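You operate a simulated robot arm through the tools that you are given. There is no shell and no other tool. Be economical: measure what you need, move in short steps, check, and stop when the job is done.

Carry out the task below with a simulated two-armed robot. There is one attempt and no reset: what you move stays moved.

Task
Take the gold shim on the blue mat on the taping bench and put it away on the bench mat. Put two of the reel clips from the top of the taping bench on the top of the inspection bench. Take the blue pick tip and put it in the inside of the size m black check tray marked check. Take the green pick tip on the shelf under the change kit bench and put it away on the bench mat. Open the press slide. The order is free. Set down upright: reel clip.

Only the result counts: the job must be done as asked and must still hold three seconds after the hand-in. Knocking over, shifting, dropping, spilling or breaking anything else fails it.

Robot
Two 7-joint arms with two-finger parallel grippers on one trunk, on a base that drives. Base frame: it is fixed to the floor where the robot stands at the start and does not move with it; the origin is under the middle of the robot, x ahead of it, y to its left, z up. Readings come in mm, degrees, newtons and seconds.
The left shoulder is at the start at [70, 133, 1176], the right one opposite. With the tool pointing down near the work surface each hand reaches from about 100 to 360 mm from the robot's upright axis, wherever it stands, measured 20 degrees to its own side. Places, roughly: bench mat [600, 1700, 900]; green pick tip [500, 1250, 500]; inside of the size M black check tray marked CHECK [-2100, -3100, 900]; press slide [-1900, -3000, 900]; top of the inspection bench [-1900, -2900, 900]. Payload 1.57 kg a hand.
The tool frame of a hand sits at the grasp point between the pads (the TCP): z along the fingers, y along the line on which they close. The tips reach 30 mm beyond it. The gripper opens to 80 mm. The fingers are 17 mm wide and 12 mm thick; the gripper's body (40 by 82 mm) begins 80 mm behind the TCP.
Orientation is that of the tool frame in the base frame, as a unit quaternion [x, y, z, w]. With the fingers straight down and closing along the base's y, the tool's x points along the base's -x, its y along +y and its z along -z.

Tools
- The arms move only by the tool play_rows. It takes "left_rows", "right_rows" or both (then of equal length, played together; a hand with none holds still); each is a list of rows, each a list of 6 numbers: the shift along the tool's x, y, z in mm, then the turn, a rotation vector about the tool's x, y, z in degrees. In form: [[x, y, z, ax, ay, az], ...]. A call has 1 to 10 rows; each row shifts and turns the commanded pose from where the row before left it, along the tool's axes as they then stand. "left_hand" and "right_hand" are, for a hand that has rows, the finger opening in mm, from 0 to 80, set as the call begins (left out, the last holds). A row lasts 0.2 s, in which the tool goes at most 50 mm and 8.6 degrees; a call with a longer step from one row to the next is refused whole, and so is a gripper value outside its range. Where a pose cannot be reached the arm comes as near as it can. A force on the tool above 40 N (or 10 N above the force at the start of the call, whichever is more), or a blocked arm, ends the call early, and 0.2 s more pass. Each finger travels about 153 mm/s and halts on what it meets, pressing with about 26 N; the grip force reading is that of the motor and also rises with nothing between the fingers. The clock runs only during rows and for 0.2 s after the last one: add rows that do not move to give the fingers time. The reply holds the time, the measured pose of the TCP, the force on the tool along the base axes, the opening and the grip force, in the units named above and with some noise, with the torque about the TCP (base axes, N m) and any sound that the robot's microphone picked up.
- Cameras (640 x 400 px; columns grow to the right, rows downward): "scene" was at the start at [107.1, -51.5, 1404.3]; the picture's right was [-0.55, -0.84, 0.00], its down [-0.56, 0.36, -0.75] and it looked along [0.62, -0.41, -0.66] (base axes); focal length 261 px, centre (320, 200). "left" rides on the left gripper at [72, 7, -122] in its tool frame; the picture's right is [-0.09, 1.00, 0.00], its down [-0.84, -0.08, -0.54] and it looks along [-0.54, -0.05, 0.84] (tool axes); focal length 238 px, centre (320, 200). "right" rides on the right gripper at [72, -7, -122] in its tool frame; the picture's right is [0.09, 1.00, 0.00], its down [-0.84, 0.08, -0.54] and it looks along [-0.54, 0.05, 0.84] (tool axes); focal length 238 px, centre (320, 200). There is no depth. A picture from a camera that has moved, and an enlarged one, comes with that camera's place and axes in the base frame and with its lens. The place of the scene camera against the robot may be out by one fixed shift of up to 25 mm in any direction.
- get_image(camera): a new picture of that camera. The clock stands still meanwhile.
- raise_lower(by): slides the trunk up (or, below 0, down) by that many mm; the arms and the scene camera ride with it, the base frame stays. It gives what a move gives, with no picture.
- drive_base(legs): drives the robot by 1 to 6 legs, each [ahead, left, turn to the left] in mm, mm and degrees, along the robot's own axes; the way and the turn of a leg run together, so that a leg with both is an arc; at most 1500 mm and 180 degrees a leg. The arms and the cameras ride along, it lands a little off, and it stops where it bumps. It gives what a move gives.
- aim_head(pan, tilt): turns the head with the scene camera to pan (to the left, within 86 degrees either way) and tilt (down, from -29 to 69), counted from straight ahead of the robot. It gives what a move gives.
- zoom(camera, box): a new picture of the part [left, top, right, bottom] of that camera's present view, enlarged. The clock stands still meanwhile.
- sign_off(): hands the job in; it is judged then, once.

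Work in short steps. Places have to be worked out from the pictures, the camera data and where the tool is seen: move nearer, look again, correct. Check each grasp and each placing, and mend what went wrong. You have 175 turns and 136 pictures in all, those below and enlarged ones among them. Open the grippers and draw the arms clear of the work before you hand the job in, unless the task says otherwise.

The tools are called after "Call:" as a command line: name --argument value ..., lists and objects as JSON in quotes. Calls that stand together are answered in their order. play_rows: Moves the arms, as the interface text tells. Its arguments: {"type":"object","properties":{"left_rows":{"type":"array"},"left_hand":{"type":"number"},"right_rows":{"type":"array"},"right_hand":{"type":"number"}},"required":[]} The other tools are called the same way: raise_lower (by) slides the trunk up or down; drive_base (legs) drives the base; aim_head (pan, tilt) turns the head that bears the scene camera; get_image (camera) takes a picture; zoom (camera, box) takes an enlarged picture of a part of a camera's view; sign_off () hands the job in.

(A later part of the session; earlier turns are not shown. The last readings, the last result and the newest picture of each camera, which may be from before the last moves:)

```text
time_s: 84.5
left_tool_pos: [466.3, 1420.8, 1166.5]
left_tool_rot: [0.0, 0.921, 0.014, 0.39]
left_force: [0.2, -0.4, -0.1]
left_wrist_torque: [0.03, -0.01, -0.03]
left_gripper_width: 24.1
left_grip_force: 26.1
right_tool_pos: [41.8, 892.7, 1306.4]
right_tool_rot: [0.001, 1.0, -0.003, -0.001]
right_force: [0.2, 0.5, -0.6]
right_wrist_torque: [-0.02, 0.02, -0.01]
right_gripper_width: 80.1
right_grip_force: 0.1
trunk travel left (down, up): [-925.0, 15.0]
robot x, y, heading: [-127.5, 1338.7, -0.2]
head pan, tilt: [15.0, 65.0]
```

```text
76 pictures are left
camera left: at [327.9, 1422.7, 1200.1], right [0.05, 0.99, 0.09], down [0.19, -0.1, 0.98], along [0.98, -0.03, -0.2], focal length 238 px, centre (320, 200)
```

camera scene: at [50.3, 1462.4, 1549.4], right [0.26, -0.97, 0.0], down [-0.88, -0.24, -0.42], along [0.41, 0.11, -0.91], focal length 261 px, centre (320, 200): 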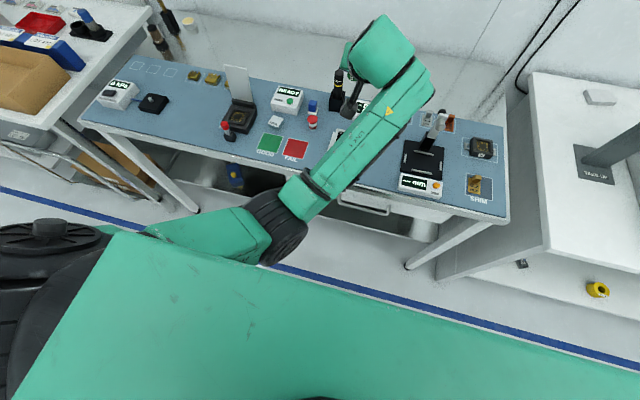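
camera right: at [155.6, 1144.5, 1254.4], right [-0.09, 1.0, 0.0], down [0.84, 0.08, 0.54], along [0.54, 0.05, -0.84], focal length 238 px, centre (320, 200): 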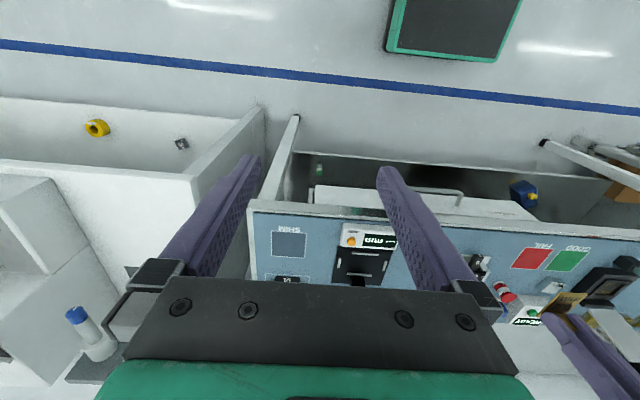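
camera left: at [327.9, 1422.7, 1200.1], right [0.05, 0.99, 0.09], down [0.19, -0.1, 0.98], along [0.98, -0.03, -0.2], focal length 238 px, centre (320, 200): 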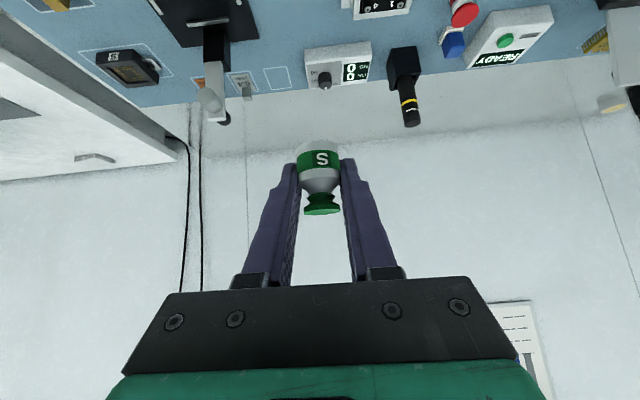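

Pose is clean at (466,1421), in front of the block and clear of the gauge. I lower with the trunk to just above contact.

Call:
raise_lower --by -262

Call:
get_image --camera "left"

```text
time_s: 87.2
left_tool_pos: [464.2, 1418.4, 905.6]
left_tool_rot: [0.0, 0.92, 0.015, 0.391]
left_force: [-0.1, -0.1, 0.2]
left_wrist_torque: [-0.01, 0.01, -0.02]
left_gripper_width: 24.0
left_grip_force: 26.3
right_tool_pos: [39.5, 889.0, 1043.5]
right_tool_rot: [0.001, 1.0, -0.001, 0.0]
right_force: [1.2, 0.1, 0.2]
right_wrist_torque: [-0.01, 0.0, -0.01]
right_gripper_width: 80.1
right_grip_force: 0.1
trunk travel left (down, up): [-663.0, 277.0]
robot x, y, heading: [-129.4, 1334.0, 0.0]
head pan, tilt: [15.0, 65.0]
```

```text
75 pictures are left
camera left: at [326.1, 1420.6, 939.2], right [0.05, 0.99, 0.1], down [0.19, -0.1, 0.98], along [0.98, -0.03, -0.2], focal length 238 px, centre (320, 200)
```

left: 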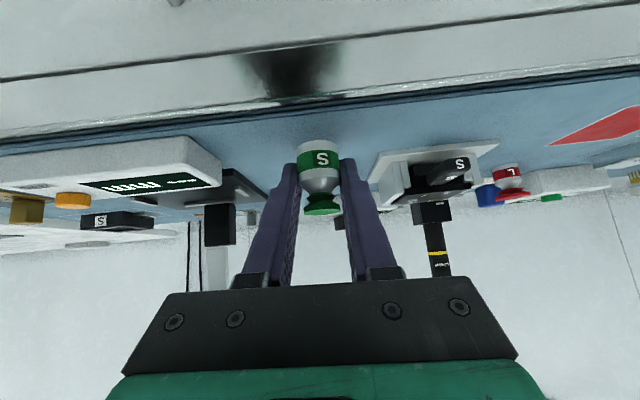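

Close to the mat and spaced well. I lower by small trunk steps to contact.

Call:
raise_lower --by -10

Call:
raise_lower --by -3

```text
time_s: 87.8
left_tool_pos: [464.8, 1417.5, 895.3]
left_tool_rot: [-0.001, 0.92, 0.016, 0.39]
left_force: [-0.1, -0.2, -0.3]
left_wrist_torque: [-0.01, 0.01, 0.01]
left_gripper_width: 24.0
left_grip_force: 26.2
right_tool_pos: [40.9, 888.7, 1035.8]
right_tool_rot: [0.002, 1.0, -0.001, 0.0]
right_force: [-0.6, -0.3, 0.1]
right_wrist_torque: [-0.01, 0.02, 0.02]
right_gripper_width: 80.1
right_grip_force: 0.1
trunk travel left (down, up): [-653.0, 287.0]
robot x, y, heading: [-130.4, 1338.5, -0.3]
head pan, tilt: [15.0, 65.0]
```

```text
time_s: 88.3
left_tool_pos: [464.2, 1418.1, 892.3]
left_tool_rot: [-0.001, 0.92, 0.017, 0.391]
left_force: [0.3, -0.3, -1.7]
left_wrist_torque: [0.01, -0.02, -0.01]
left_gripper_width: 23.9
left_grip_force: 26.3
right_tool_pos: [39.9, 890.0, 1030.3]
right_tool_rot: [0.001, 1.0, -0.001, 0.0]
right_force: [0.4, 0.7, 0.3]
right_wrist_torque: [-0.03, 0.02, 0.02]
right_gripper_width: 79.8
right_grip_force: 0.0
trunk travel left (down, up): [-650.0, 290.0]
robot x, y, heading: [-131.7, 1337.4, -0.1]
head pan, tilt: [15.0, 65.0]
```

Call:
raise_lower --by -2

Call:
zoom --camera "left" --box '[240, 80, 400, 220]'

```text
time_s: 88.8
left_tool_pos: [464.0, 1418.8, 891.5]
left_tool_rot: [0.0, 0.92, 0.017, 0.391]
left_force: [0.1, 0.2, -0.8]
left_wrist_torque: [-0.02, 0.03, 0.01]
left_gripper_width: 24.0
left_grip_force: 26.3
right_tool_pos: [39.8, 890.0, 1030.6]
right_tool_rot: [0.0, 1.0, -0.001, 0.001]
right_force: [-0.3, -0.2, 0.3]
right_wrist_torque: [-0.01, 0.01, 0.0]
right_gripper_width: 79.9
right_grip_force: 0.0
trunk travel left (down, up): [-648.0, 292.0]
robot x, y, heading: [-129.2, 1339.5, -0.1]
head pan, tilt: [15.0, 65.0]
```

```text
2.86 times, centred on (320, 150) of left
camera zoom: at [326.1, 1420.6, 923.9], right [0.05, 0.99, 0.1], down [0.19, -0.1, 0.98], along [0.98, -0.03, -0.2], focal length 681 px, centre (320, 343)
```

zoom: 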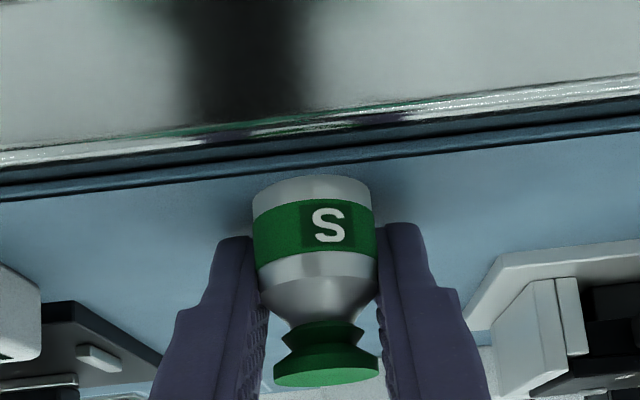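

Almost touching. Two more millimetres at a time.

Call:
raise_lower --by -2

Call:
raise_lower --by -2

```text
time_s: 89.3
left_tool_pos: [462.9, 1418.4, 890.1]
left_tool_rot: [-0.001, 0.92, 0.017, 0.393]
left_force: [2.5, 0.1, 6.8]
left_wrist_torque: [-0.02, -0.03, 0.01]
left_gripper_width: 23.9
left_grip_force: 25.5
right_tool_pos: [39.7, 889.6, 1027.1]
right_tool_rot: [0.001, 1.0, 0.0, 0.001]
right_force: [0.3, -0.6, -0.2]
right_wrist_torque: [0.02, 0.01, 0.05]
right_gripper_width: 80.1
right_grip_force: 0.1
trunk travel left (down, up): [-646.0, 294.0]
robot x, y, heading: [-132.8, 1337.5, 0.2]
head pan, tilt: [15.0, 65.0]
```

```text
time_s: 89.9
left_tool_pos: [462.9, 1416.7, 890.4]
left_tool_rot: [0.0, 0.919, 0.015, 0.394]
left_force: [5.2, 1.6, 18.8]
left_wrist_torque: [-0.09, -0.14, 0.02]
left_gripper_width: 24.2
left_grip_force: 26.2
right_tool_pos: [38.1, 888.6, 1026.1]
right_tool_rot: [0.001, 1.0, 0.0, 0.001]
right_force: [-0.3, -0.3, 0.9]
right_wrist_torque: [-0.01, -0.02, -0.03]
right_gripper_width: 80.0
right_grip_force: 0.1
trunk travel left (down, up): [-644.0, 296.0]
robot x, y, heading: [-129.5, 1339.7, -0.3]
head pan, tilt: [15.0, 65.0]
```

Firm contact. I open the fingers, raise slightly and back away with the base.

Call:
play_rows --left_rows '[[0, 0, 0, 0, 0, 0], [0, 0, 0, 0, 0, 0]]' --left_hand 46

Call:
raise_lower --by 6

Call:
get_image --camera "left"

```text
time_s: 90.5
left_tool_pos: [463.3, 1421.5, 890.3]
left_tool_rot: [-0.003, 0.919, 0.017, 0.394]
left_force: [6.8, 14.1, 21.3]
left_wrist_torque: [-0.03, -0.53, 0.51]
left_gripper_width: 33.1
left_grip_force: 0.0
right_tool_pos: [37.9, 892.5, 1026.5]
right_tool_rot: [0.001, 1.0, -0.002, 0.002]
right_force: [-0.1, 0.7, -0.1]
right_wrist_torque: [-0.04, 0.01, 0.02]
right_gripper_width: 79.8
right_grip_force: 0.0
trunk travel left (down, up): [-644.0, 296.0]
robot x, y, heading: [-130.3, 1336.2, -0.2]
head pan, tilt: [15.0, 65.0]
```

```text
time_s: 91.0
left_tool_pos: [465.1, 1415.4, 892.2]
left_tool_rot: [0.002, 0.921, 0.016, 0.389]
left_force: [-0.9, -1.3, 0.2]
left_wrist_torque: [-0.02, 0.01, 0.0]
left_gripper_width: 45.9
left_grip_force: 0.0
right_tool_pos: [38.8, 887.9, 1031.2]
right_tool_rot: [0.001, 1.0, 0.0, 0.0]
right_force: [-0.7, 0.1, -0.7]
right_wrist_torque: [0.01, -0.02, 0.0]
right_gripper_width: 79.8
right_grip_force: 0.0
trunk travel left (down, up): [-650.0, 290.0]
robot x, y, heading: [-125.0, 1338.6, -0.5]
head pan, tilt: [15.0, 65.0]
```

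```text
73 pictures are left
camera left: at [326.3, 1418.6, 925.2], right [0.05, 0.99, 0.1], down [0.2, -0.1, 0.97], along [0.98, -0.03, -0.2], focal length 238 px, centre (320, 200)
```

left: 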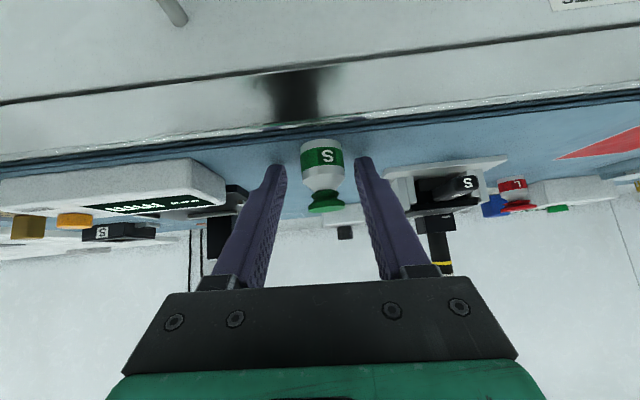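

The tip stands upright on the mat. I back off by driving and view it.

Call:
drive_base --legs '[[-300, 0, 0]]'

Call:
aim_head --pan 0 --tilt 35

Call:
get_image --camera "scene"

```text
time_s: 93.1
left_tool_pos: [163.6, 1422.1, 891.0]
left_tool_rot: [-0.004, 0.92, 0.018, 0.39]
left_force: [0.9, 0.4, 0.6]
left_wrist_torque: [-0.04, 0.03, 0.01]
left_gripper_width: 46.0
left_grip_force: 0.0
right_tool_pos: [-256.5, 890.2, 1032.0]
right_tool_rot: [-0.003, 1.0, -0.001, 0.0]
right_force: [-0.1, 0.0, -0.1]
right_wrist_torque: [-0.01, -0.01, -0.02]
right_gripper_width: 80.0
right_grip_force: 0.2
trunk travel left (down, up): [-650.0, 290.0]
robot x, y, heading: [-431.2, 1338.5, 0.4]
head pan, tilt: [15.0, 65.0]
```

```text
time_s: 94.0
left_tool_pos: [163.9, 1423.7, 892.5]
left_tool_rot: [-0.004, 0.92, 0.018, 0.39]
left_force: [0.5, -0.2, 0.9]
left_wrist_torque: [0.01, -0.01, -0.01]
left_gripper_width: 46.1
left_grip_force: 0.1
right_tool_pos: [-255.4, 890.5, 1030.7]
right_tool_rot: [-0.004, 1.0, -0.001, -0.001]
right_force: [-0.7, 0.0, -0.3]
right_wrist_torque: [0.0, -0.02, -0.02]
right_gripper_width: 80.0
right_grip_force: 0.0
trunk travel left (down, up): [-650.0, 290.0]
robot x, y, heading: [-431.7, 1341.3, 0.6]
head pan, tilt: [0.0, 35.0]
```

```text
72 pictures are left
camera scene: at [-304.8, 1333.4, 1314.2], right [0.01, -1.0, 0.0], down [-0.57, 0.0, -0.82], along [0.82, 0.01, -0.57], focal length 261 px, centre (320, 200)
```

scene: 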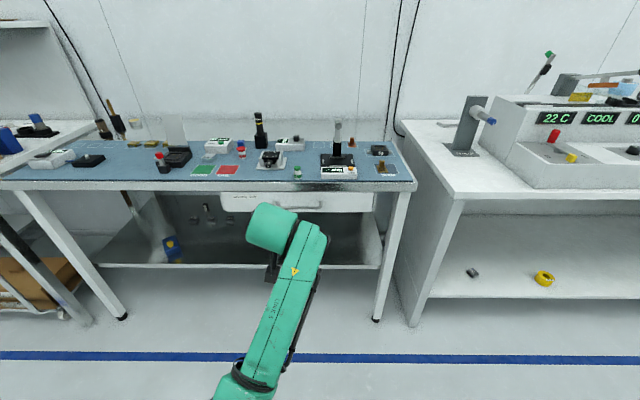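

Both mat jobs are done. I raise the trunk to its start height and turn the left tool back to straight down.

Call:
raise_lower --by 100

Call:
play_rows --left_rows '[[6.5, 0, -35.5, 0, 7.65, 0], [11.3, 0, -34.2, 0, 7.65, 0], [15.4, 0, -32.6, 0, 7.65, 0], [19.8, 0, -30, 0, 7.65, 0], [23.8, 0, -27, 0, 7.65, 0], [26.9, 0, -24, 0, 7.65, 0], [0, 0, 0, 0, 0, 0]]'

Call:
drive_base --legs '[[0, -1400, 0]]'

Call:
get_image --camera "scene"

```text
time_s: 95.3
left_tool_pos: [163.2, 1422.3, 992.5]
left_tool_rot: [-0.003, 0.92, 0.018, 0.391]
left_force: [0.2, 0.0, -0.1]
left_wrist_torque: [-0.02, -0.02, 0.04]
left_gripper_width: 46.3
left_grip_force: 0.0
right_tool_pos: [-256.1, 889.5, 1131.0]
right_tool_rot: [-0.003, 1.0, 0.0, 0.0]
right_force: [-0.8, 0.7, -0.7]
right_wrist_torque: [-0.01, -0.02, 0.0]
right_gripper_width: 80.0
right_grip_force: 0.0
trunk travel left (down, up): [-750.0, 190.0]
robot x, y, heading: [-433.4, 1335.8, 0.2]
head pan, tilt: [0.0, 35.0]
```

```text
time_s: 97.0
left_tool_pos: [134.8, 1405.9, 1004.4]
left_tool_rot: [-0.01, 1.0, 0.014, 0.001]
left_force: [1.0, -0.3, 0.8]
left_wrist_torque: [-0.02, 0.04, 0.04]
left_gripper_width: 46.0
left_grip_force: 0.0
left hand out of reach, approached as far as the arm can: row 3, 4, 5, 6
right_tool_pos: [-255.6, 890.1, 1132.6]
right_tool_rot: [-0.004, 1.0, -0.001, 0.001]
right_force: [-0.8, 0.3, 0.3]
right_wrist_torque: [0.0, 0.06, 0.0]
right_gripper_width: 80.2
right_grip_force: 0.1
trunk travel left (down, up): [-750.0, 190.0]
robot x, y, heading: [-431.3, 1334.8, 0.3]
head pan, tilt: [0.0, 35.0]
```

```text
time_s: 103.9
left_tool_pos: [141.9, 10.2, 1002.8]
left_tool_rot: [-0.01, 1.0, 0.015, 0.001]
left_force: [0.1, -0.1, 0.4]
left_wrist_torque: [0.01, 0.01, 0.03]
left_gripper_width: 45.8
left_grip_force: 0.0
right_tool_pos: [-250.4, -504.5, 1131.4]
right_tool_rot: [-0.001, 1.0, 0.0, 0.0]
right_force: [0.2, 0.1, 0.4]
right_wrist_torque: [0.0, 0.01, 0.02]
right_gripper_width: 80.1
right_grip_force: 0.1
trunk travel left (down, up): [-750.0, 190.0]
robot x, y, heading: [-421.6, -56.4, -0.0]
head pan, tilt: [0.0, 35.0]
```

```text
71 pictures are left
camera scene: at [-298.5, -61.6, 1414.3], right [0.0, -1.0, 0.0], down [-0.57, 0.0, -0.82], along [0.82, 0.0, -0.57], focal length 261 px, centre (320, 200)
```

scene: 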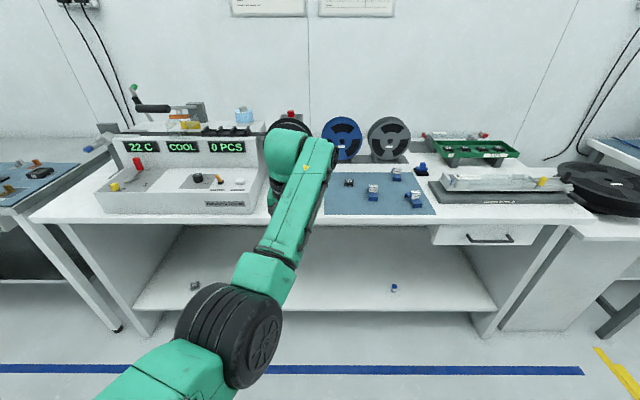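

I retract the left hand to its starting carry pose before approaching the taping bench.

Call:
play_rows --left_rows '[[25, -5, -28, 0, 0, 0], [25, -10, -28, 0, 0, 0], [25, -15, -28, 0, 0, 0], [25, -20, -28, 0, 0, 0], [25, -20, -28, 0, 0, 0], [25, -20, -28, 0, 0, 0], [0, 0, 0, 0, 0, 0]]' --left_hand 80

Call:
get_image --camera "scene"

```text
time_s: 105.5
left_tool_pos: [126.7, -71.9, 1152.6]
left_tool_rot: [-0.013, 1.0, -0.003, 0.028]
left_force: [-0.4, -0.7, 0.7]
left_wrist_torque: [0.02, 0.01, 0.01]
left_gripper_width: 80.1
left_grip_force: 0.1
left hand out of reach, approached as far as the arm can: row 1, 2, 3, 4, 5, 6
right_tool_pos: [-250.9, -504.6, 1132.1]
right_tool_rot: [-0.002, 1.0, -0.001, 0.0]
right_force: [0.0, 0.4, 0.0]
right_wrist_torque: [0.03, -0.02, 0.01]
right_gripper_width: 80.0
right_grip_force: 0.1
trunk travel left (down, up): [-750.0, 190.0]
robot x, y, heading: [-423.8, -58.0, 0.2]
head pan, tilt: [0.0, 35.0]
```

```text
70 pictures are left
camera scene: at [-298.4, -61.6, 1414.2], right [0.0, -1.0, 0.0], down [-0.57, 0.0, -0.82], along [0.82, 0.0, -0.57], focal length 261 px, centre (320, 200)
```

scene: 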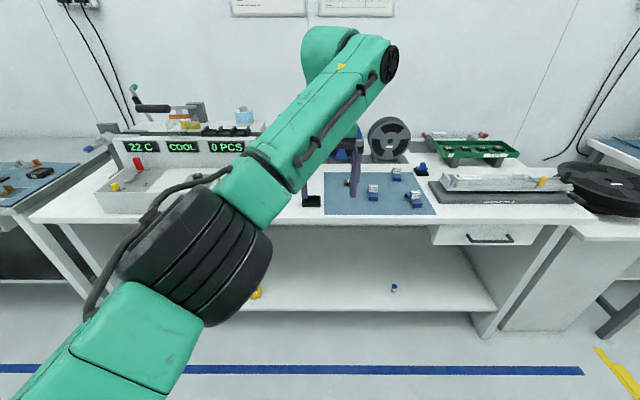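

Arm is returning to the elbow-up shape. I pull the hand further back.

Call:
play_rows --left_rows '[[30, 0, 0, 0, 0, 0], [30, 0, 0, 0, 0, 0], [30, 0, 0, 0, 0, 0], [30, 0, 0, 0, 0, 0], [0, 0, 0, 0, 0, 0]]'

```text
time_s: 106.7
left_tool_pos: [-16.3, -81.5, 1148.8]
left_tool_rot: [-0.01, 1.0, 0.015, 0.0]
left_force: [0.1, 0.2, 0.7]
left_wrist_torque: [-0.01, -0.01, 0.0]
left_gripper_width: 80.0
left_grip_force: 0.1
left hand out of reach, approached as far as the arm can: row 1
right_tool_pos: [-251.8, -505.1, 1131.9]
right_tool_rot: [-0.001, 1.0, 0.0, -0.001]
right_force: [-0.7, 0.9, 0.4]
right_wrist_torque: [0.0, -0.01, 0.0]
right_gripper_width: 80.2
right_grip_force: 0.1
trunk travel left (down, up): [-750.0, 190.0]
robot x, y, heading: [-424.3, -56.4, 0.1]
head pan, tilt: [0.0, 35.0]
```

Good. Now I drive to the taping bench and extend the right hand toward clip 3.

Call:
drive_base --legs '[[0, -62, 0], [424, 0, 0]]'

Call:
play_rows --right_rows '[[-45, 10, 0, 0, 0, 0], [-45, 20, 0, 0, 0, 0], [-45, 20, 0, 0, 0, 0], [-45, 20, 0, 0, 0, 0], [-40, 28, 10, 0, 0, 0], [-40, 28, 10, 0, 0, 0], [-25, 15, 35, 0, 0, 0], [-25, 15, 35, 0, 0, 0], [0, 0, 0, 0, 0, 0]]'

Call:
get_image --camera "right"

```text
time_s: 109.9
left_tool_pos: [403.3, -142.5, 1149.5]
left_tool_rot: [-0.01, 1.0, 0.015, 0.002]
left_force: [0.3, 0.1, -0.2]
left_wrist_torque: [0.0, -0.01, 0.0]
left_gripper_width: 80.1
left_grip_force: 0.1
right_tool_pos: [169.1, -566.7, 1130.9]
right_tool_rot: [-0.001, 1.0, -0.001, 0.001]
right_force: [0.0, 0.4, -0.2]
right_wrist_torque: [0.0, 0.0, -0.01]
right_gripper_width: 80.0
right_grip_force: 0.0
trunk travel left (down, up): [-750.0, 190.0]
robot x, y, heading: [-5.0, -122.6, 0.2]
head pan, tilt: [0.0, 35.0]
```

```text
time_s: 111.9
left_tool_pos: [404.4, -142.5, 1148.6]
left_tool_rot: [-0.01, 1.0, 0.015, 0.001]
left_force: [0.3, 0.1, 0.1]
left_wrist_torque: [0.02, 0.01, -0.03]
left_gripper_width: 80.1
left_grip_force: 0.0
right_tool_pos: [481.0, -409.4, 1042.7]
right_tool_rot: [-0.003, 1.0, -0.001, 0.001]
right_force: [0.2, -0.8, 0.7]
right_wrist_torque: [-0.01, -0.03, -0.04]
right_gripper_width: 79.9
right_grip_force: 0.0
trunk travel left (down, up): [-750.0, 190.0]
robot x, y, heading: [-2.6, -113.2, 0.3]
head pan, tilt: [0.0, 35.0]
```

```text
69 pictures are left
camera right: at [408.8, -416.6, 1165.2], right [-0.1, 1.0, 0.0], down [0.84, 0.08, 0.54], along [0.54, 0.05, -0.84], focal length 238 px, centre (320, 200)
```

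right: 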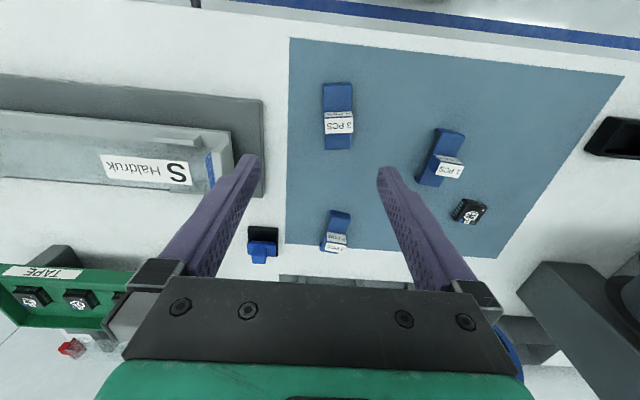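

Clip 3 is nearly aligned with x. I zoom in on the clips to plan the grasp.

Call:
zoom --camera "right" --box '[290, 70, 390, 160]'

Call:
zoom --camera "right" --box '[390, 110, 500, 200]'

```text
4.44 times, centred on (340, 115) of right
camera zoom: at [408.8, -416.6, 1165.2], right [-0.1, 1.0, 0.0], down [0.84, 0.08, 0.54], along [0.54, 0.05, -0.84], focal length 1059 px, centre (231, 578)
```

zoom: 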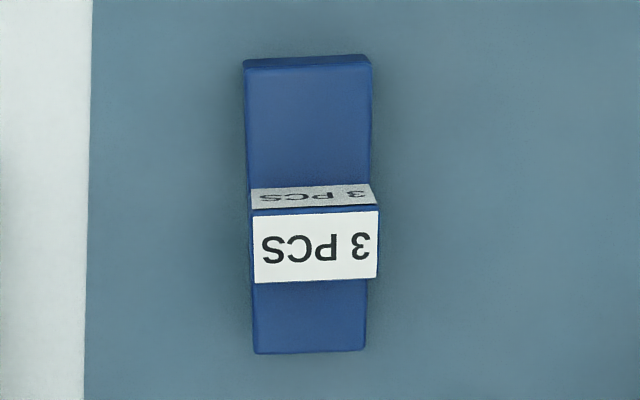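

```text
4.44 times, centred on (445, 155) of right
camera zoom: at [408.8, -416.6, 1165.2], right [-0.1, 1.0, 0.0], down [0.84, 0.08, 0.54], along [0.54, 0.05, -0.84], focal length 1059 px, centre (-236, 400)
```

zoom: 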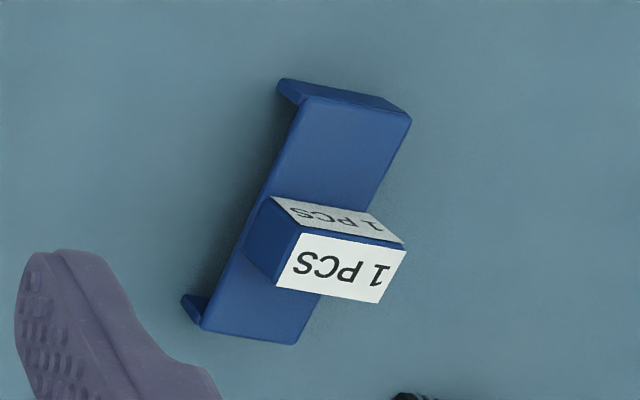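

Each clip is a bridge with an upright label block, 33 mm wide, to be gripped across. Clip 3's centre is near (479,-389), yawed about 8°. I align the right hand and go down to z≈950.

Call:
play_rows --right_rows '[[1, 10, 46, 0, 0, -4.1], [0, 10, 46, 0, 0, -4.1], [0, 0, 0, 0, 0, 0]]'

Call:
get_image --camera "right"

```text
time_s: 112.7
left_tool_pos: [403.9, -143.1, 1148.6]
left_tool_rot: [-0.011, 1.0, 0.014, 0.001]
left_force: [0.7, 0.0, -0.7]
left_wrist_torque: [0.0, -0.04, 0.01]
left_gripper_width: 79.9
left_grip_force: 0.0
right_tool_pos: [477.2, -390.2, 947.7]
right_tool_rot: [-0.074, 0.997, -0.001, 0.001]
right_force: [-0.1, -0.2, -0.6]
right_wrist_torque: [-0.02, -0.01, 0.01]
right_gripper_width: 79.7
right_grip_force: 0.0
trunk travel left (down, up): [-750.0, 190.0]
robot x, y, heading: [-0.4, -118.0, -0.1]
head pan, tilt: [0.0, 35.0]
```

```text
66 pictures are left
camera right: at [406.3, -408.2, 1071.1], right [-0.24, 0.97, 0.0], down [0.82, 0.2, 0.54], along [0.53, 0.13, -0.84], focal length 238 px, centre (320, 200)
```

right: 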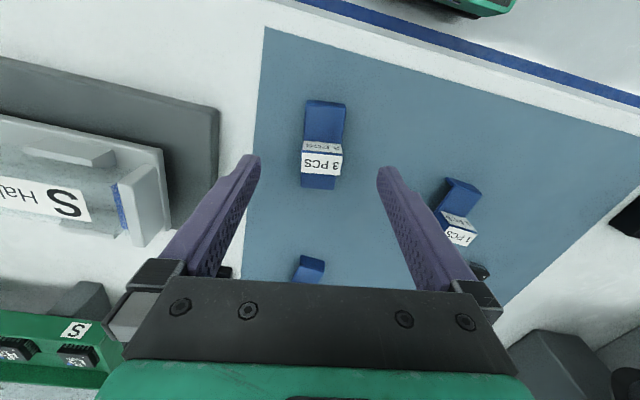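

Alignment is good. I descend to 925 and check.

Call:
play_rows --right_rows '[[-2, 0, 12, 0, 0, -1.2], [0, 0, 11, 0, 0, 0], [0, 0, 0, 0, 0, 0]]'

Call:
get_image --camera "right"

```text
time_s: 113.5
left_tool_pos: [403.7, -142.7, 1148.3]
left_tool_rot: [-0.01, 1.0, 0.015, 0.001]
left_force: [-0.5, -0.3, 0.5]
left_wrist_torque: [-0.04, -0.01, 0.02]
left_gripper_width: 80.0
left_grip_force: 0.1
right_tool_pos: [479.4, -391.0, 927.1]
right_tool_rot: [-0.084, 0.996, -0.001, -0.001]
right_force: [0.0, -0.8, 0.6]
right_wrist_torque: [-0.01, 0.01, 0.0]
right_gripper_width: 80.1
right_grip_force: 0.0
trunk travel left (down, up): [-750.0, 190.0]
robot x, y, heading: [-3.1, -121.1, 0.4]
head pan, tilt: [0.0, 35.0]
```

```text
65 pictures are left
camera right: at [408.7, -409.6, 1048.9], right [-0.26, 0.97, 0.0], down [0.81, 0.22, 0.54], along [0.52, 0.14, -0.84], focal length 238 px, centre (320, 200)
```

right: 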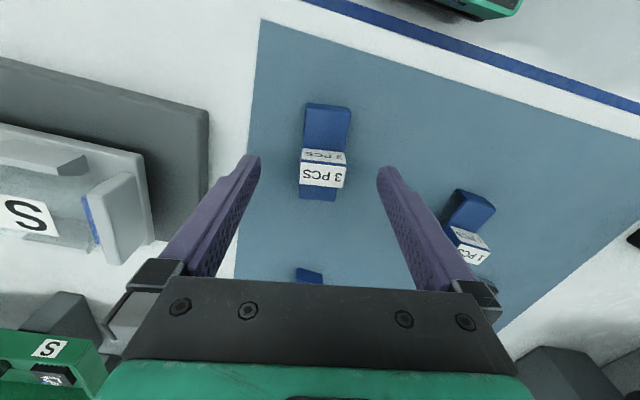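

Good. I go down 18 mm and close.

Call:
play_rows --right_rows '[[-2, 1, 9, 0, 0, 0], [0, 0, 9, 0, 0, 0], [0, 0, 0, 0, 0, 0]]'

Call:
get_image --camera "right"

```text
time_s: 114.3
left_tool_pos: [404.6, -142.6, 1149.6]
left_tool_rot: [-0.01, 1.0, 0.015, 0.0]
left_force: [0.1, -0.4, -0.3]
left_wrist_torque: [-0.02, -0.04, 0.03]
left_gripper_width: 80.0
left_grip_force: 0.0
right_tool_pos: [479.9, -388.3, 908.8]
right_tool_rot: [-0.084, 0.996, -0.001, 0.0]
right_force: [-0.2, 0.0, -0.2]
right_wrist_torque: [-0.01, 0.03, -0.01]
right_gripper_width: 80.1
right_grip_force: 0.1
trunk travel left (down, up): [-750.0, 190.0]
robot x, y, heading: [-2.4, -122.5, 0.6]
head pan, tilt: [0.0, 35.0]
```

```text
64 pictures are left
camera right: at [410.1, -407.5, 1031.3], right [-0.26, 0.97, 0.0], down [0.81, 0.22, 0.54], along [0.52, 0.14, -0.84], focal length 238 px, centre (320, 200)
```

right: 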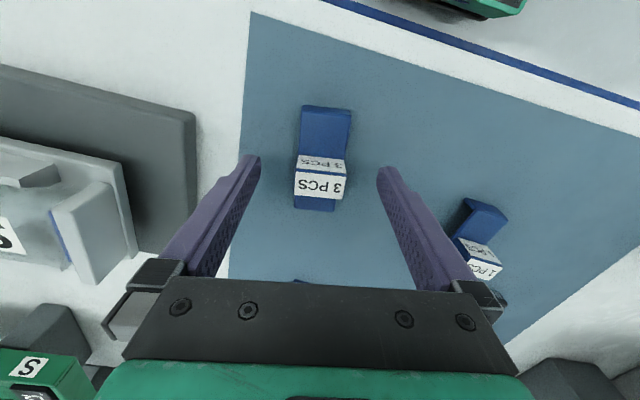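

Still a bit high on the block. I go 5 mm lower and 2 mm forward, then close.

Call:
play_rows --right_rows '[[-2, 0, 5, 0, 0, 0], [0, 0, 0, 0, 0, 0]]'

Call:
play_rows --right_rows '[[0, 0, 0, 0, 0, 0], [0, 0, 0, 0, 0, 0], [0, 0, 0, 0, 0, 0]]' --right_hand 0

Call:
get_image --camera "right"

```text
time_s: 114.9
left_tool_pos: [404.2, -143.1, 1148.7]
left_tool_rot: [-0.009, 1.0, 0.015, 0.0]
left_force: [-0.7, -0.7, 0.2]
left_wrist_torque: [0.02, 0.03, 0.0]
left_gripper_width: 80.3
left_grip_force: 0.0
right_tool_pos: [483.1, -389.0, 903.3]
right_tool_rot: [-0.084, 0.996, -0.001, 0.001]
right_force: [-0.8, -0.4, 0.4]
right_wrist_torque: [-0.02, 0.0, -0.01]
right_gripper_width: 79.9
right_grip_force: 0.0
trunk travel left (down, up): [-750.0, 190.0]
robot x, y, heading: [-0.7, -114.5, 0.4]
head pan, tilt: [0.0, 35.0]
```

```text
time_s: 115.7
left_tool_pos: [403.6, -142.2, 1149.0]
left_tool_rot: [-0.009, 1.0, 0.016, 0.001]
left_force: [-0.3, 0.7, 0.9]
left_wrist_torque: [0.02, 0.03, 0.01]
left_gripper_width: 80.0
left_grip_force: 0.1
right_tool_pos: [482.8, -388.5, 903.0]
right_tool_rot: [-0.084, 0.996, -0.001, 0.0]
right_force: [-1.1, -0.4, 0.2]
right_wrist_torque: [-0.01, -0.05, -0.01]
right_gripper_width: 30.9
right_grip_force: 26.0
trunk travel left (down, up): [-750.0, 190.0]
robot x, y, heading: [-4.4, -116.0, 0.3]
head pan, tilt: [0.0, 35.0]
```

```text
63 pictures are left
camera right: at [412.2, -407.6, 1025.9], right [-0.26, 0.97, 0.0], down [0.81, 0.22, 0.54], along [0.52, 0.14, -0.84], focal length 238 px, centre (320, 200)
```

right: 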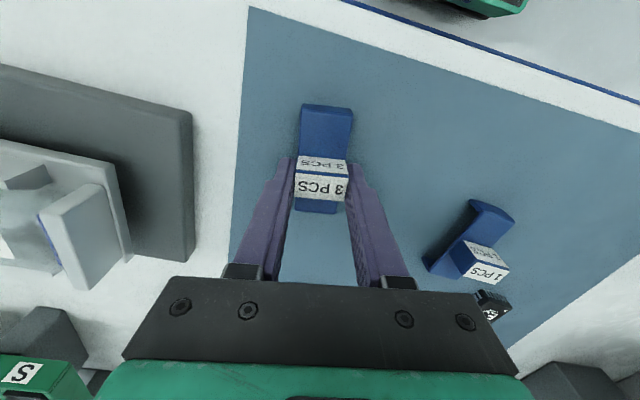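

Gripped at 31 mm. I lift it and move it aside to the right.

Call:
play_rows --right_rows '[[0, 0, -20, 0, 0, 0], [0, 0, -40, 0, 0, 0], [0, 0, -40, 0, 0, 0], [0, 0, -40, 0, 0, 0], [25, -30, -15, 0, 0, 2], [30, -35, -10, 0, 0, 2.5], [30, -35, 0, 0, 0, 2.5], [30, -35, 0, 0, 0, 2.5], [0, 0, 0, 0, 0, 0]]'

Call:
get_image --camera "right"

Call:
get_image --camera "left"

```text
time_s: 117.7
left_tool_pos: [405.1, -141.7, 1148.8]
left_tool_rot: [-0.009, 1.0, 0.015, 0.0]
left_force: [0.4, 0.9, 0.0]
left_wrist_torque: [-0.01, 0.02, 0.0]
left_gripper_width: 80.2
left_grip_force: 0.0
right_tool_pos: [383.0, -532.5, 1068.2]
right_tool_rot: [-0.002, 1.0, -0.001, -0.001]
right_force: [-0.4, 0.6, -0.4]
right_wrist_torque: [0.0, 0.01, -0.04]
right_gripper_width: 31.0
right_grip_force: 26.0
trunk travel left (down, up): [-750.0, 190.0]
robot x, y, heading: [1.9, -120.6, -0.1]
head pan, tilt: [0.0, 35.0]
```

```text
62 pictures are left
camera right: at [311.3, -539.9, 1190.1], right [-0.1, 1.0, 0.0], down [0.84, 0.08, 0.54], along [0.54, 0.05, -0.84], focal length 238 px, centre (320, 200)
```

right: 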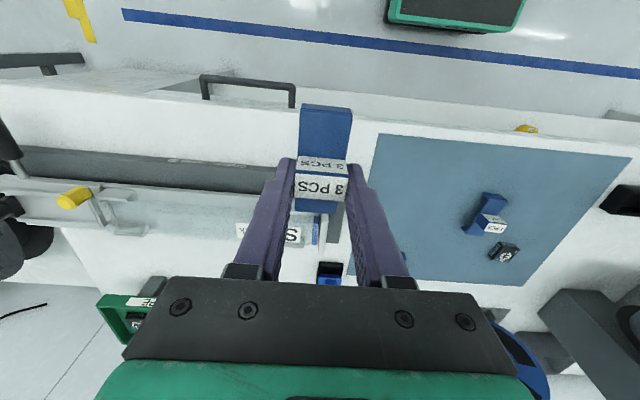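

```text
61 pictures are left
camera left: at [332.6, -141.3, 1270.3], right [0.07, 1.0, 0.03], down [0.84, -0.08, 0.54], along [0.54, -0.01, -0.84], focal length 238 px, centre (320, 200)
```

left: 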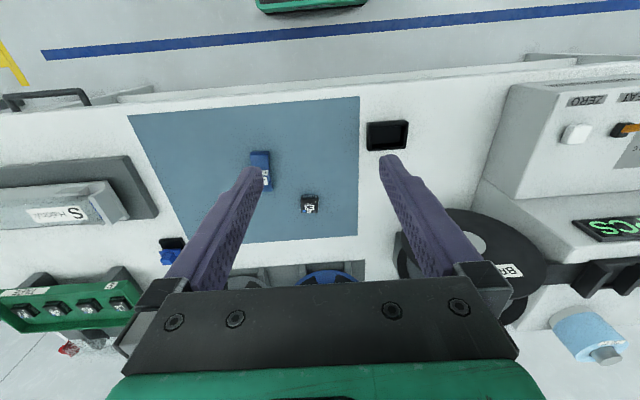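

Clip 3 is held. Clip 1's centre is near (519,-247), yawed about -2.6°. I nudge the base forward and bring the left hand over it.

Call:
drive_base --legs '[[40, 0, 0]]'

Call:
play_rows --left_rows '[[-15, -21, 36, 0.85, 0, 1.9], [-15, -21, 36, 0.85, 0, 1.9], [-15, -21, 36, 0, 0, 0], [-15, -21, 36, 0, 0, 0], [-14, -20, 36, 0, 0, 0], [0, 0, 0, 0, 0, 0]]'

Call:
get_image --camera "left"

```text
time_s: 118.6
left_tool_pos: [438.7, -141.8, 1152.3]
left_tool_rot: [-0.009, 1.0, 0.015, 0.003]
left_force: [-0.6, 0.2, 0.3]
left_wrist_torque: [0.03, -0.05, 0.0]
left_gripper_width: 80.2
left_grip_force: 0.0
right_tool_pos: [416.9, -533.1, 1068.7]
right_tool_rot: [-0.001, 1.0, -0.001, 0.004]
right_force: [0.2, -0.2, 0.1]
right_wrist_torque: [-0.01, -0.06, 0.0]
right_gripper_width: 30.9
right_grip_force: 25.9
trunk travel left (down, up): [-750.0, 190.0]
robot x, y, heading: [36.3, -117.2, 0.3]
head pan, tilt: [0.0, 35.0]
```

```text
time_s: 120.0
left_tool_pos: [514.6, -245.7, 968.2]
left_tool_rot: [0.025, 1.0, 0.0, 0.001]
left_force: [-0.7, -0.2, 1.0]
left_wrist_torque: [-0.01, 0.02, 0.04]
left_gripper_width: 79.8
left_grip_force: 0.1
right_tool_pos: [422.4, -533.2, 1068.9]
right_tool_rot: [-0.001, 1.0, 0.0, 0.0]
right_force: [-0.8, 0.7, 0.4]
right_wrist_torque: [-0.02, 0.01, -0.03]
right_gripper_width: 30.9
right_grip_force: 26.2
trunk travel left (down, up): [-750.0, 190.0]
robot x, y, heading: [36.9, -117.9, 0.2]
head pan, tilt: [0.0, 35.0]
```

```text
60 pictures are left
camera left: at [443.5, -237.6, 1089.6], right [0.14, 0.99, 0.0], down [0.83, -0.12, 0.54], along [0.54, -0.08, -0.84], focal length 238 px, centre (320, 200)
```

left: 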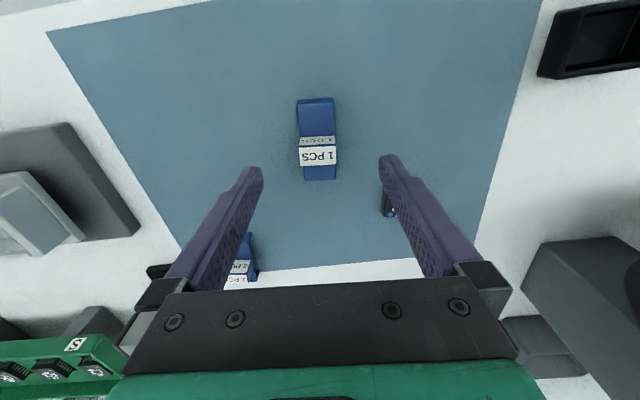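

Clip 1 is centred near (521,-250). I make a small correction, narrow the fingers and descend to 925.

Call:
play_rows --left_rows '[[-3, -3, 22, 0, 0, 1], [-3, -2, 21, 0, 0, 1], [0, 0, 0, 0, 0, 0]]' --left_hand 62

Call:
get_image --camera "left"

```text
time_s: 120.8
left_tool_pos: [519.7, -250.8, 923.3]
left_tool_rot: [0.042, 0.999, 0.0, 0.001]
left_force: [1.2, -0.1, 0.3]
left_wrist_torque: [0.01, 0.0, 0.01]
left_gripper_width: 61.6
left_grip_force: 0.0
right_tool_pos: [422.3, -533.5, 1067.8]
right_tool_rot: [-0.001, 1.0, -0.001, 0.001]
right_force: [0.2, 0.4, 0.0]
right_wrist_torque: [-0.05, -0.02, -0.01]
right_gripper_width: 31.1
right_grip_force: 26.5
trunk travel left (down, up): [-750.0, 190.0]
robot x, y, heading: [36.0, -117.5, 0.4]
head pan, tilt: [0.0, 35.0]
```

```text
59 pictures are left
camera left: at [448.0, -240.0, 1045.3], right [0.18, 0.98, 0.0], down [0.83, -0.15, 0.54], along [0.53, -0.09, -0.84], focal length 238 px, centre (320, 200)
```

left: 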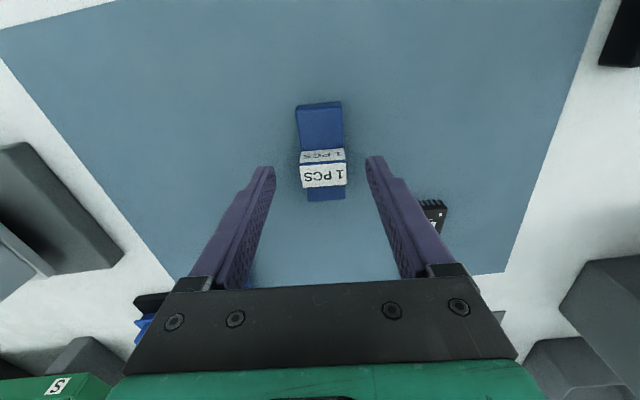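

Centred. I descend 20 mm and close.

Call:
play_rows --left_rows '[[-3, 1, 10, 0, 0, 0], [0, 0, 10, 0, 0, 0], [0, 0, 0, 0, 0, 0]]'

Call:
play_rows --left_rows '[[0, 0, 0, 0, 0, 0], [0, 0, 0, 0, 0, 0], [0, 0, 0, 0, 0, 0]]' --left_hand 0

Call:
play_rows --left_rows '[[0, 0, -20, 0, 0, 0], [0, 0, -40, 0, 0, 0], [0, 0, -40, 0, 0, 0], [0, 0, -30, 0, 0, 0], [0, 0, 0, 0, 0, 0]]'

Call:
get_image --camera "left"

```text
time_s: 121.6
left_tool_pos: [525.1, -252.2, 904.9]
left_tool_rot: [0.042, 0.999, 0.001, 0.001]
left_force: [-1.0, -0.5, 0.2]
left_wrist_torque: [0.02, -0.01, 0.02]
left_gripper_width: 62.1
left_grip_force: 0.1
right_tool_pos: [422.5, -533.5, 1066.3]
right_tool_rot: [0.0, 1.0, -0.001, 0.0]
right_force: [0.2, -0.1, -0.4]
right_wrist_torque: [-0.01, -0.01, -0.02]
right_gripper_width: 30.8
right_grip_force: 25.9
trunk travel left (down, up): [-750.0, 190.0]
robot x, y, heading: [33.0, -119.8, 0.3]
head pan, tilt: [0.0, 35.0]
```

```text
time_s: 122.4
left_tool_pos: [523.5, -251.0, 905.3]
left_tool_rot: [0.042, 0.999, 0.0, 0.0]
left_force: [0.1, -0.4, 0.6]
left_wrist_torque: [0.07, 0.01, -0.01]
left_gripper_width: 30.8
left_grip_force: 25.4
right_tool_pos: [422.2, -533.1, 1067.4]
right_tool_rot: [-0.002, 1.0, -0.001, 0.001]
right_force: [0.8, -0.2, 0.3]
right_wrist_torque: [0.04, 0.01, -0.02]
right_gripper_width: 31.1
right_grip_force: 25.3
trunk travel left (down, up): [-750.0, 190.0]
robot x, y, heading: [33.8, -121.2, 0.3]
head pan, tilt: [0.0, 35.0]
```

```text
time_s: 123.6
left_tool_pos: [523.3, -250.4, 1034.2]
left_tool_rot: [0.041, 0.999, 0.0, -0.001]
left_force: [0.2, -0.2, -0.1]
left_wrist_torque: [0.0, 0.0, 0.01]
left_gripper_width: 30.8
left_grip_force: 25.9
right_tool_pos: [422.9, -534.1, 1067.2]
right_tool_rot: [-0.001, 1.0, -0.001, 0.0]
right_force: [0.1, -0.2, -0.7]
right_wrist_torque: [0.0, 0.0, -0.02]
right_gripper_width: 31.0
right_grip_force: 26.6
trunk travel left (down, up): [-750.0, 190.0]
robot x, y, heading: [37.5, -116.0, 0.1]
head pan, tilt: [0.0, 35.0]
```

```text
58 pictures are left
camera left: at [452.5, -239.9, 1157.5], right [0.17, 0.98, 0.0], down [0.83, -0.15, 0.54], along [0.53, -0.09, -0.84], focal length 238 px, centre (320, 200)
```

left: 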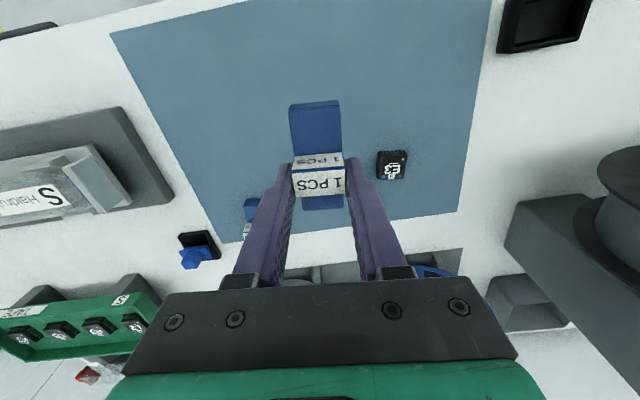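

Both clips are held. I back off, turn right, and head toward the inspection bench, looking before getting close.

Call:
drive_base --legs '[[-600, 0, 0], [0, 0, -90], [900, 0, 0], [0, -1000, 0]]'

Call:
aim_head --pan 0 --tilt 20

Call:
get_image --camera "scene"

```text
time_s: 139.8
left_tool_pos: [-1660.7, -1522.7, 1034.9]
left_tool_rot: [0.727, 0.687, -0.001, 0.001]
left_force: [0.4, -0.5, -0.5]
left_wrist_torque: [-0.01, 0.0, 0.02]
left_gripper_width: 30.9
left_grip_force: 26.1
right_tool_pos: [-1944.2, -1428.0, 1068.1]
right_tool_rot: [0.698, 0.716, -0.001, 0.0]
right_force: [0.0, 0.4, 0.0]
right_wrist_torque: [0.01, -0.03, -0.05]
right_gripper_width: 30.9
right_grip_force: 25.6
trunk travel left (down, up): [-750.0, 190.0]
robot x, y, heading: [-1541.5, -1030.8, -88.3]
head pan, tilt: [0.0, 35.0]
```

```text
time_s: 140.6
left_tool_pos: [-1661.5, -1523.4, 1034.6]
left_tool_rot: [0.727, 0.686, -0.001, 0.001]
left_force: [-0.2, -0.8, -0.4]
left_wrist_torque: [-0.04, 0.0, 0.01]
left_gripper_width: 30.9
left_grip_force: 26.0
right_tool_pos: [-1946.3, -1427.9, 1067.5]
right_tool_rot: [0.697, 0.717, -0.002, 0.001]
right_force: [-0.4, 0.3, -0.6]
right_wrist_torque: [0.03, 0.01, -0.01]
right_gripper_width: 30.8
right_grip_force: 26.1
trunk travel left (down, up): [-750.0, 190.0]
robot x, y, heading: [-1540.6, -1031.4, -88.3]
head pan, tilt: [0.0, 20.0]
```

```text
57 pictures are left
camera scene: at [-1549.5, -1180.5, 1438.0], right [-1.0, -0.03, 0.0], down [-0.01, 0.34, -0.94], along [0.03, -0.94, -0.34], focal length 261 px, centre (320, 200)
```

scene: 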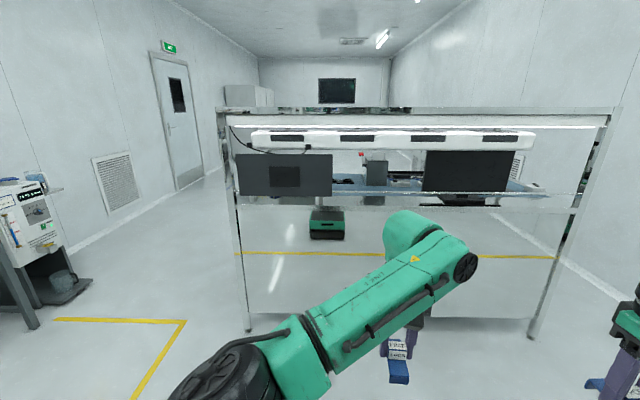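

The inspection bench's back faces us, at y≈-2540 and x from -2910 to -1010. I go around its left end to reach the working side.

Call:
drive_base --legs '[[0, 0, -1.7], [0, 1000, 0], [1500, 0, 0], [1300, 0, 0]]'

Call:
aim_head --pan -80 --tilt 20

Call:
get_image --camera "scene"

```text
time_s: 150.7
left_tool_pos: [-718.2, -2561.5, 1039.6]
left_tool_rot: [0.747, 0.665, -0.003, 0.003]
left_force: [-1.2, 0.5, 0.3]
left_wrist_torque: [-0.03, 0.02, -0.01]
left_gripper_width: 30.7
left_grip_force: 26.3
right_tool_pos: [-996.3, -2445.0, 1070.4]
right_tool_rot: [0.716, 0.698, 0.0, 0.0]
right_force: [5.0, 9.9, 0.5]
right_wrist_torque: [-1.22, 0.65, 0.25]
right_gripper_width: 31.0
right_grip_force: 26.2
trunk travel left (down, up): [-750.0, 190.0]
robot x, y, heading: [-571.1, -2088.6, -91.7]
head pan, tilt: [0.0, 20.0]
stopped in leg 3: the robot was blocked; the commanded pose is now the measured one
```

```text
time_s: 152.2
left_tool_pos: [-718.1, -2560.3, 1041.2]
left_tool_rot: [0.746, 0.666, -0.003, 0.004]
left_force: [0.9, 0.4, -0.2]
left_wrist_torque: [0.01, 0.05, 0.03]
left_gripper_width: 31.1
left_grip_force: 25.6
right_tool_pos: [-996.8, -2445.4, 1069.1]
right_tool_rot: [0.715, 0.699, 0.0, 0.0]
right_force: [-2.5, 14.9, 2.4]
right_wrist_torque: [-1.26, -0.21, -0.01]
right_gripper_width: 30.9
right_grip_force: 26.3
trunk travel left (down, up): [-750.0, 190.0]
robot x, y, heading: [-569.8, -2087.4, -91.7]
head pan, tilt: [-80.0, 20.0]
```

```text
56 pictures are left
camera scene: at [-677.0, -2141.3, 1438.8], right [-0.14, 0.99, -0.01], down [0.34, 0.04, -0.94], along [-0.93, -0.14, -0.34], focal length 261 px, centre (320, 200)
```

scene: 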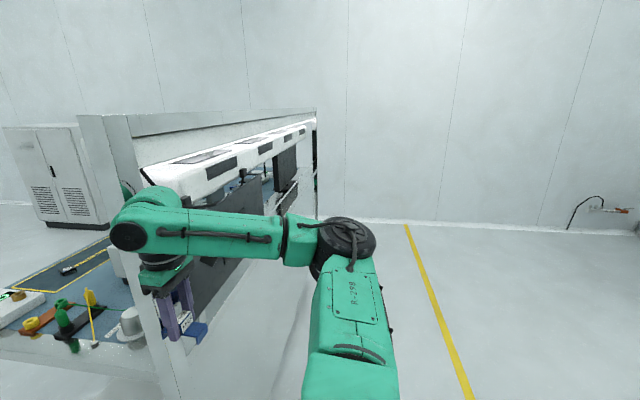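

The right hand bumped the bench's corner post. I back away and check the clip before passing wider.

Call:
drive_base --legs '[[-250, 0, 0]]'

Call:
get_image --camera "right"

Call:
get_image --camera "scene"

```text
time_s: 154.1
left_tool_pos: [-711.0, -2312.8, 1033.0]
left_tool_rot: [0.746, 0.666, 0.0, 0.0]
left_force: [0.0, -0.3, -0.8]
left_wrist_torque: [-0.04, 0.02, -0.03]
left_gripper_width: 31.0
left_grip_force: 25.9
right_tool_pos: [-989.2, -2198.8, 1064.8]
right_tool_rot: [0.716, 0.698, 0.005, -0.003]
right_force: [-0.2, 0.1, -0.6]
right_wrist_torque: [-0.01, 0.01, 0.02]
right_gripper_width: 30.8
right_grip_force: 25.7
trunk travel left (down, up): [-750.0, 190.0]
robot x, y, heading: [-564.2, -1832.2, -92.0]
head pan, tilt: [-80.0, 20.0]
```

```text
55 pictures are left
camera right: at [-994.5, -2128.0, 1188.1], right [1.0, 0.07, 0.0], down [0.06, -0.84, 0.53], along [0.04, -0.53, -0.85], focal length 238 px, centre (320, 200)
```

right: 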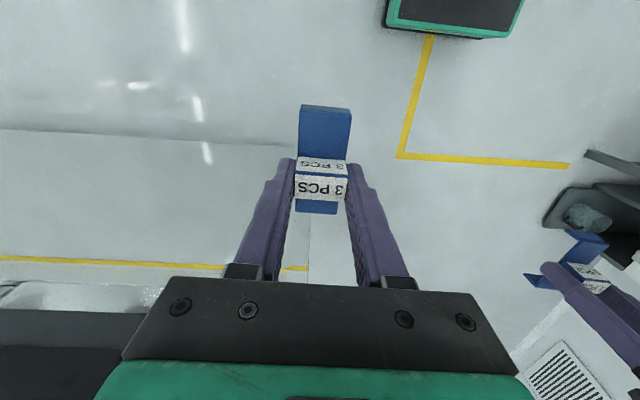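

```text
54 pictures are left
camera scene: at [-669.8, -1898.3, 1438.0], right [-0.14, 0.99, 0.0], down [0.34, 0.05, -0.94], along [-0.93, -0.13, -0.34], focal length 261 px, centre (320, 200)
```

scene: 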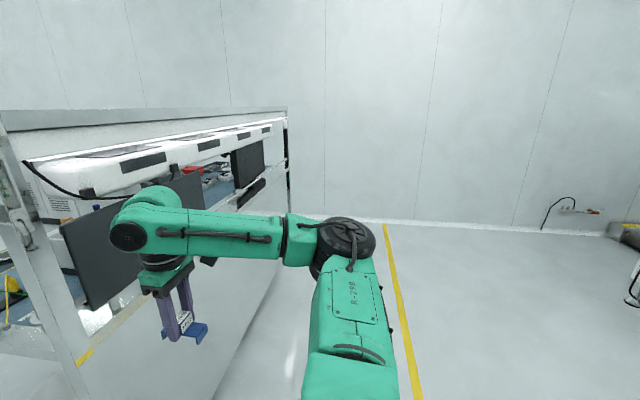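

The clip is still seated as before. I swing 350 mm wider and pass the bench end.

Call:
drive_base --legs '[[0, 350, 2], [1500, 0, 0], [500, 0, 0]]'

Call:
get_image --camera "scene"

```text
time_s: 166.2
left_tool_pos: [-331.2, -4375.6, 1035.3]
left_tool_rot: [0.733, 0.68, 0.0, 0.0]
left_force: [0.1, 0.8, -0.1]
left_wrist_torque: [-0.01, -0.02, -0.01]
left_gripper_width: 31.0
left_grip_force: 25.7
right_tool_pos: [-611.6, -4273.0, 1063.7]
right_tool_rot: [0.701, 0.713, 0.005, -0.003]
right_force: [0.5, 0.1, 0.0]
right_wrist_torque: [-0.03, 0.0, -0.01]
right_gripper_width: 30.9
right_grip_force: 25.3
trunk travel left (down, up): [-750.0, 190.0]
robot x, y, heading: [-202.0, -3886.7, -89.3]
head pan, tilt: [-80.0, 20.0]
```

```text
53 pictures are left
camera scene: at [-304.8, -3959.4, 1438.2], right [-0.18, 0.98, 0.0], down [0.34, 0.06, -0.94], along [-0.92, -0.17, -0.34], focal length 261 px, centre (320, 200)
```

scene: 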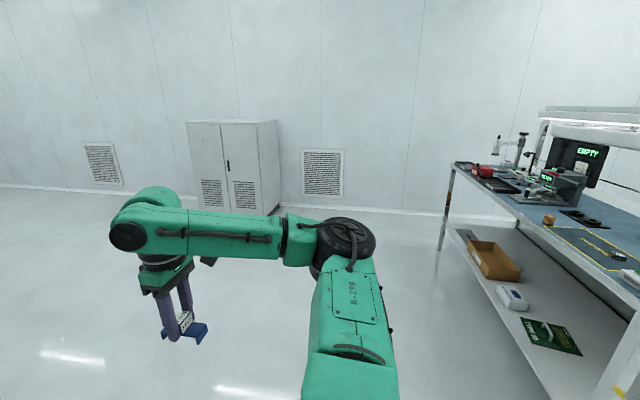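

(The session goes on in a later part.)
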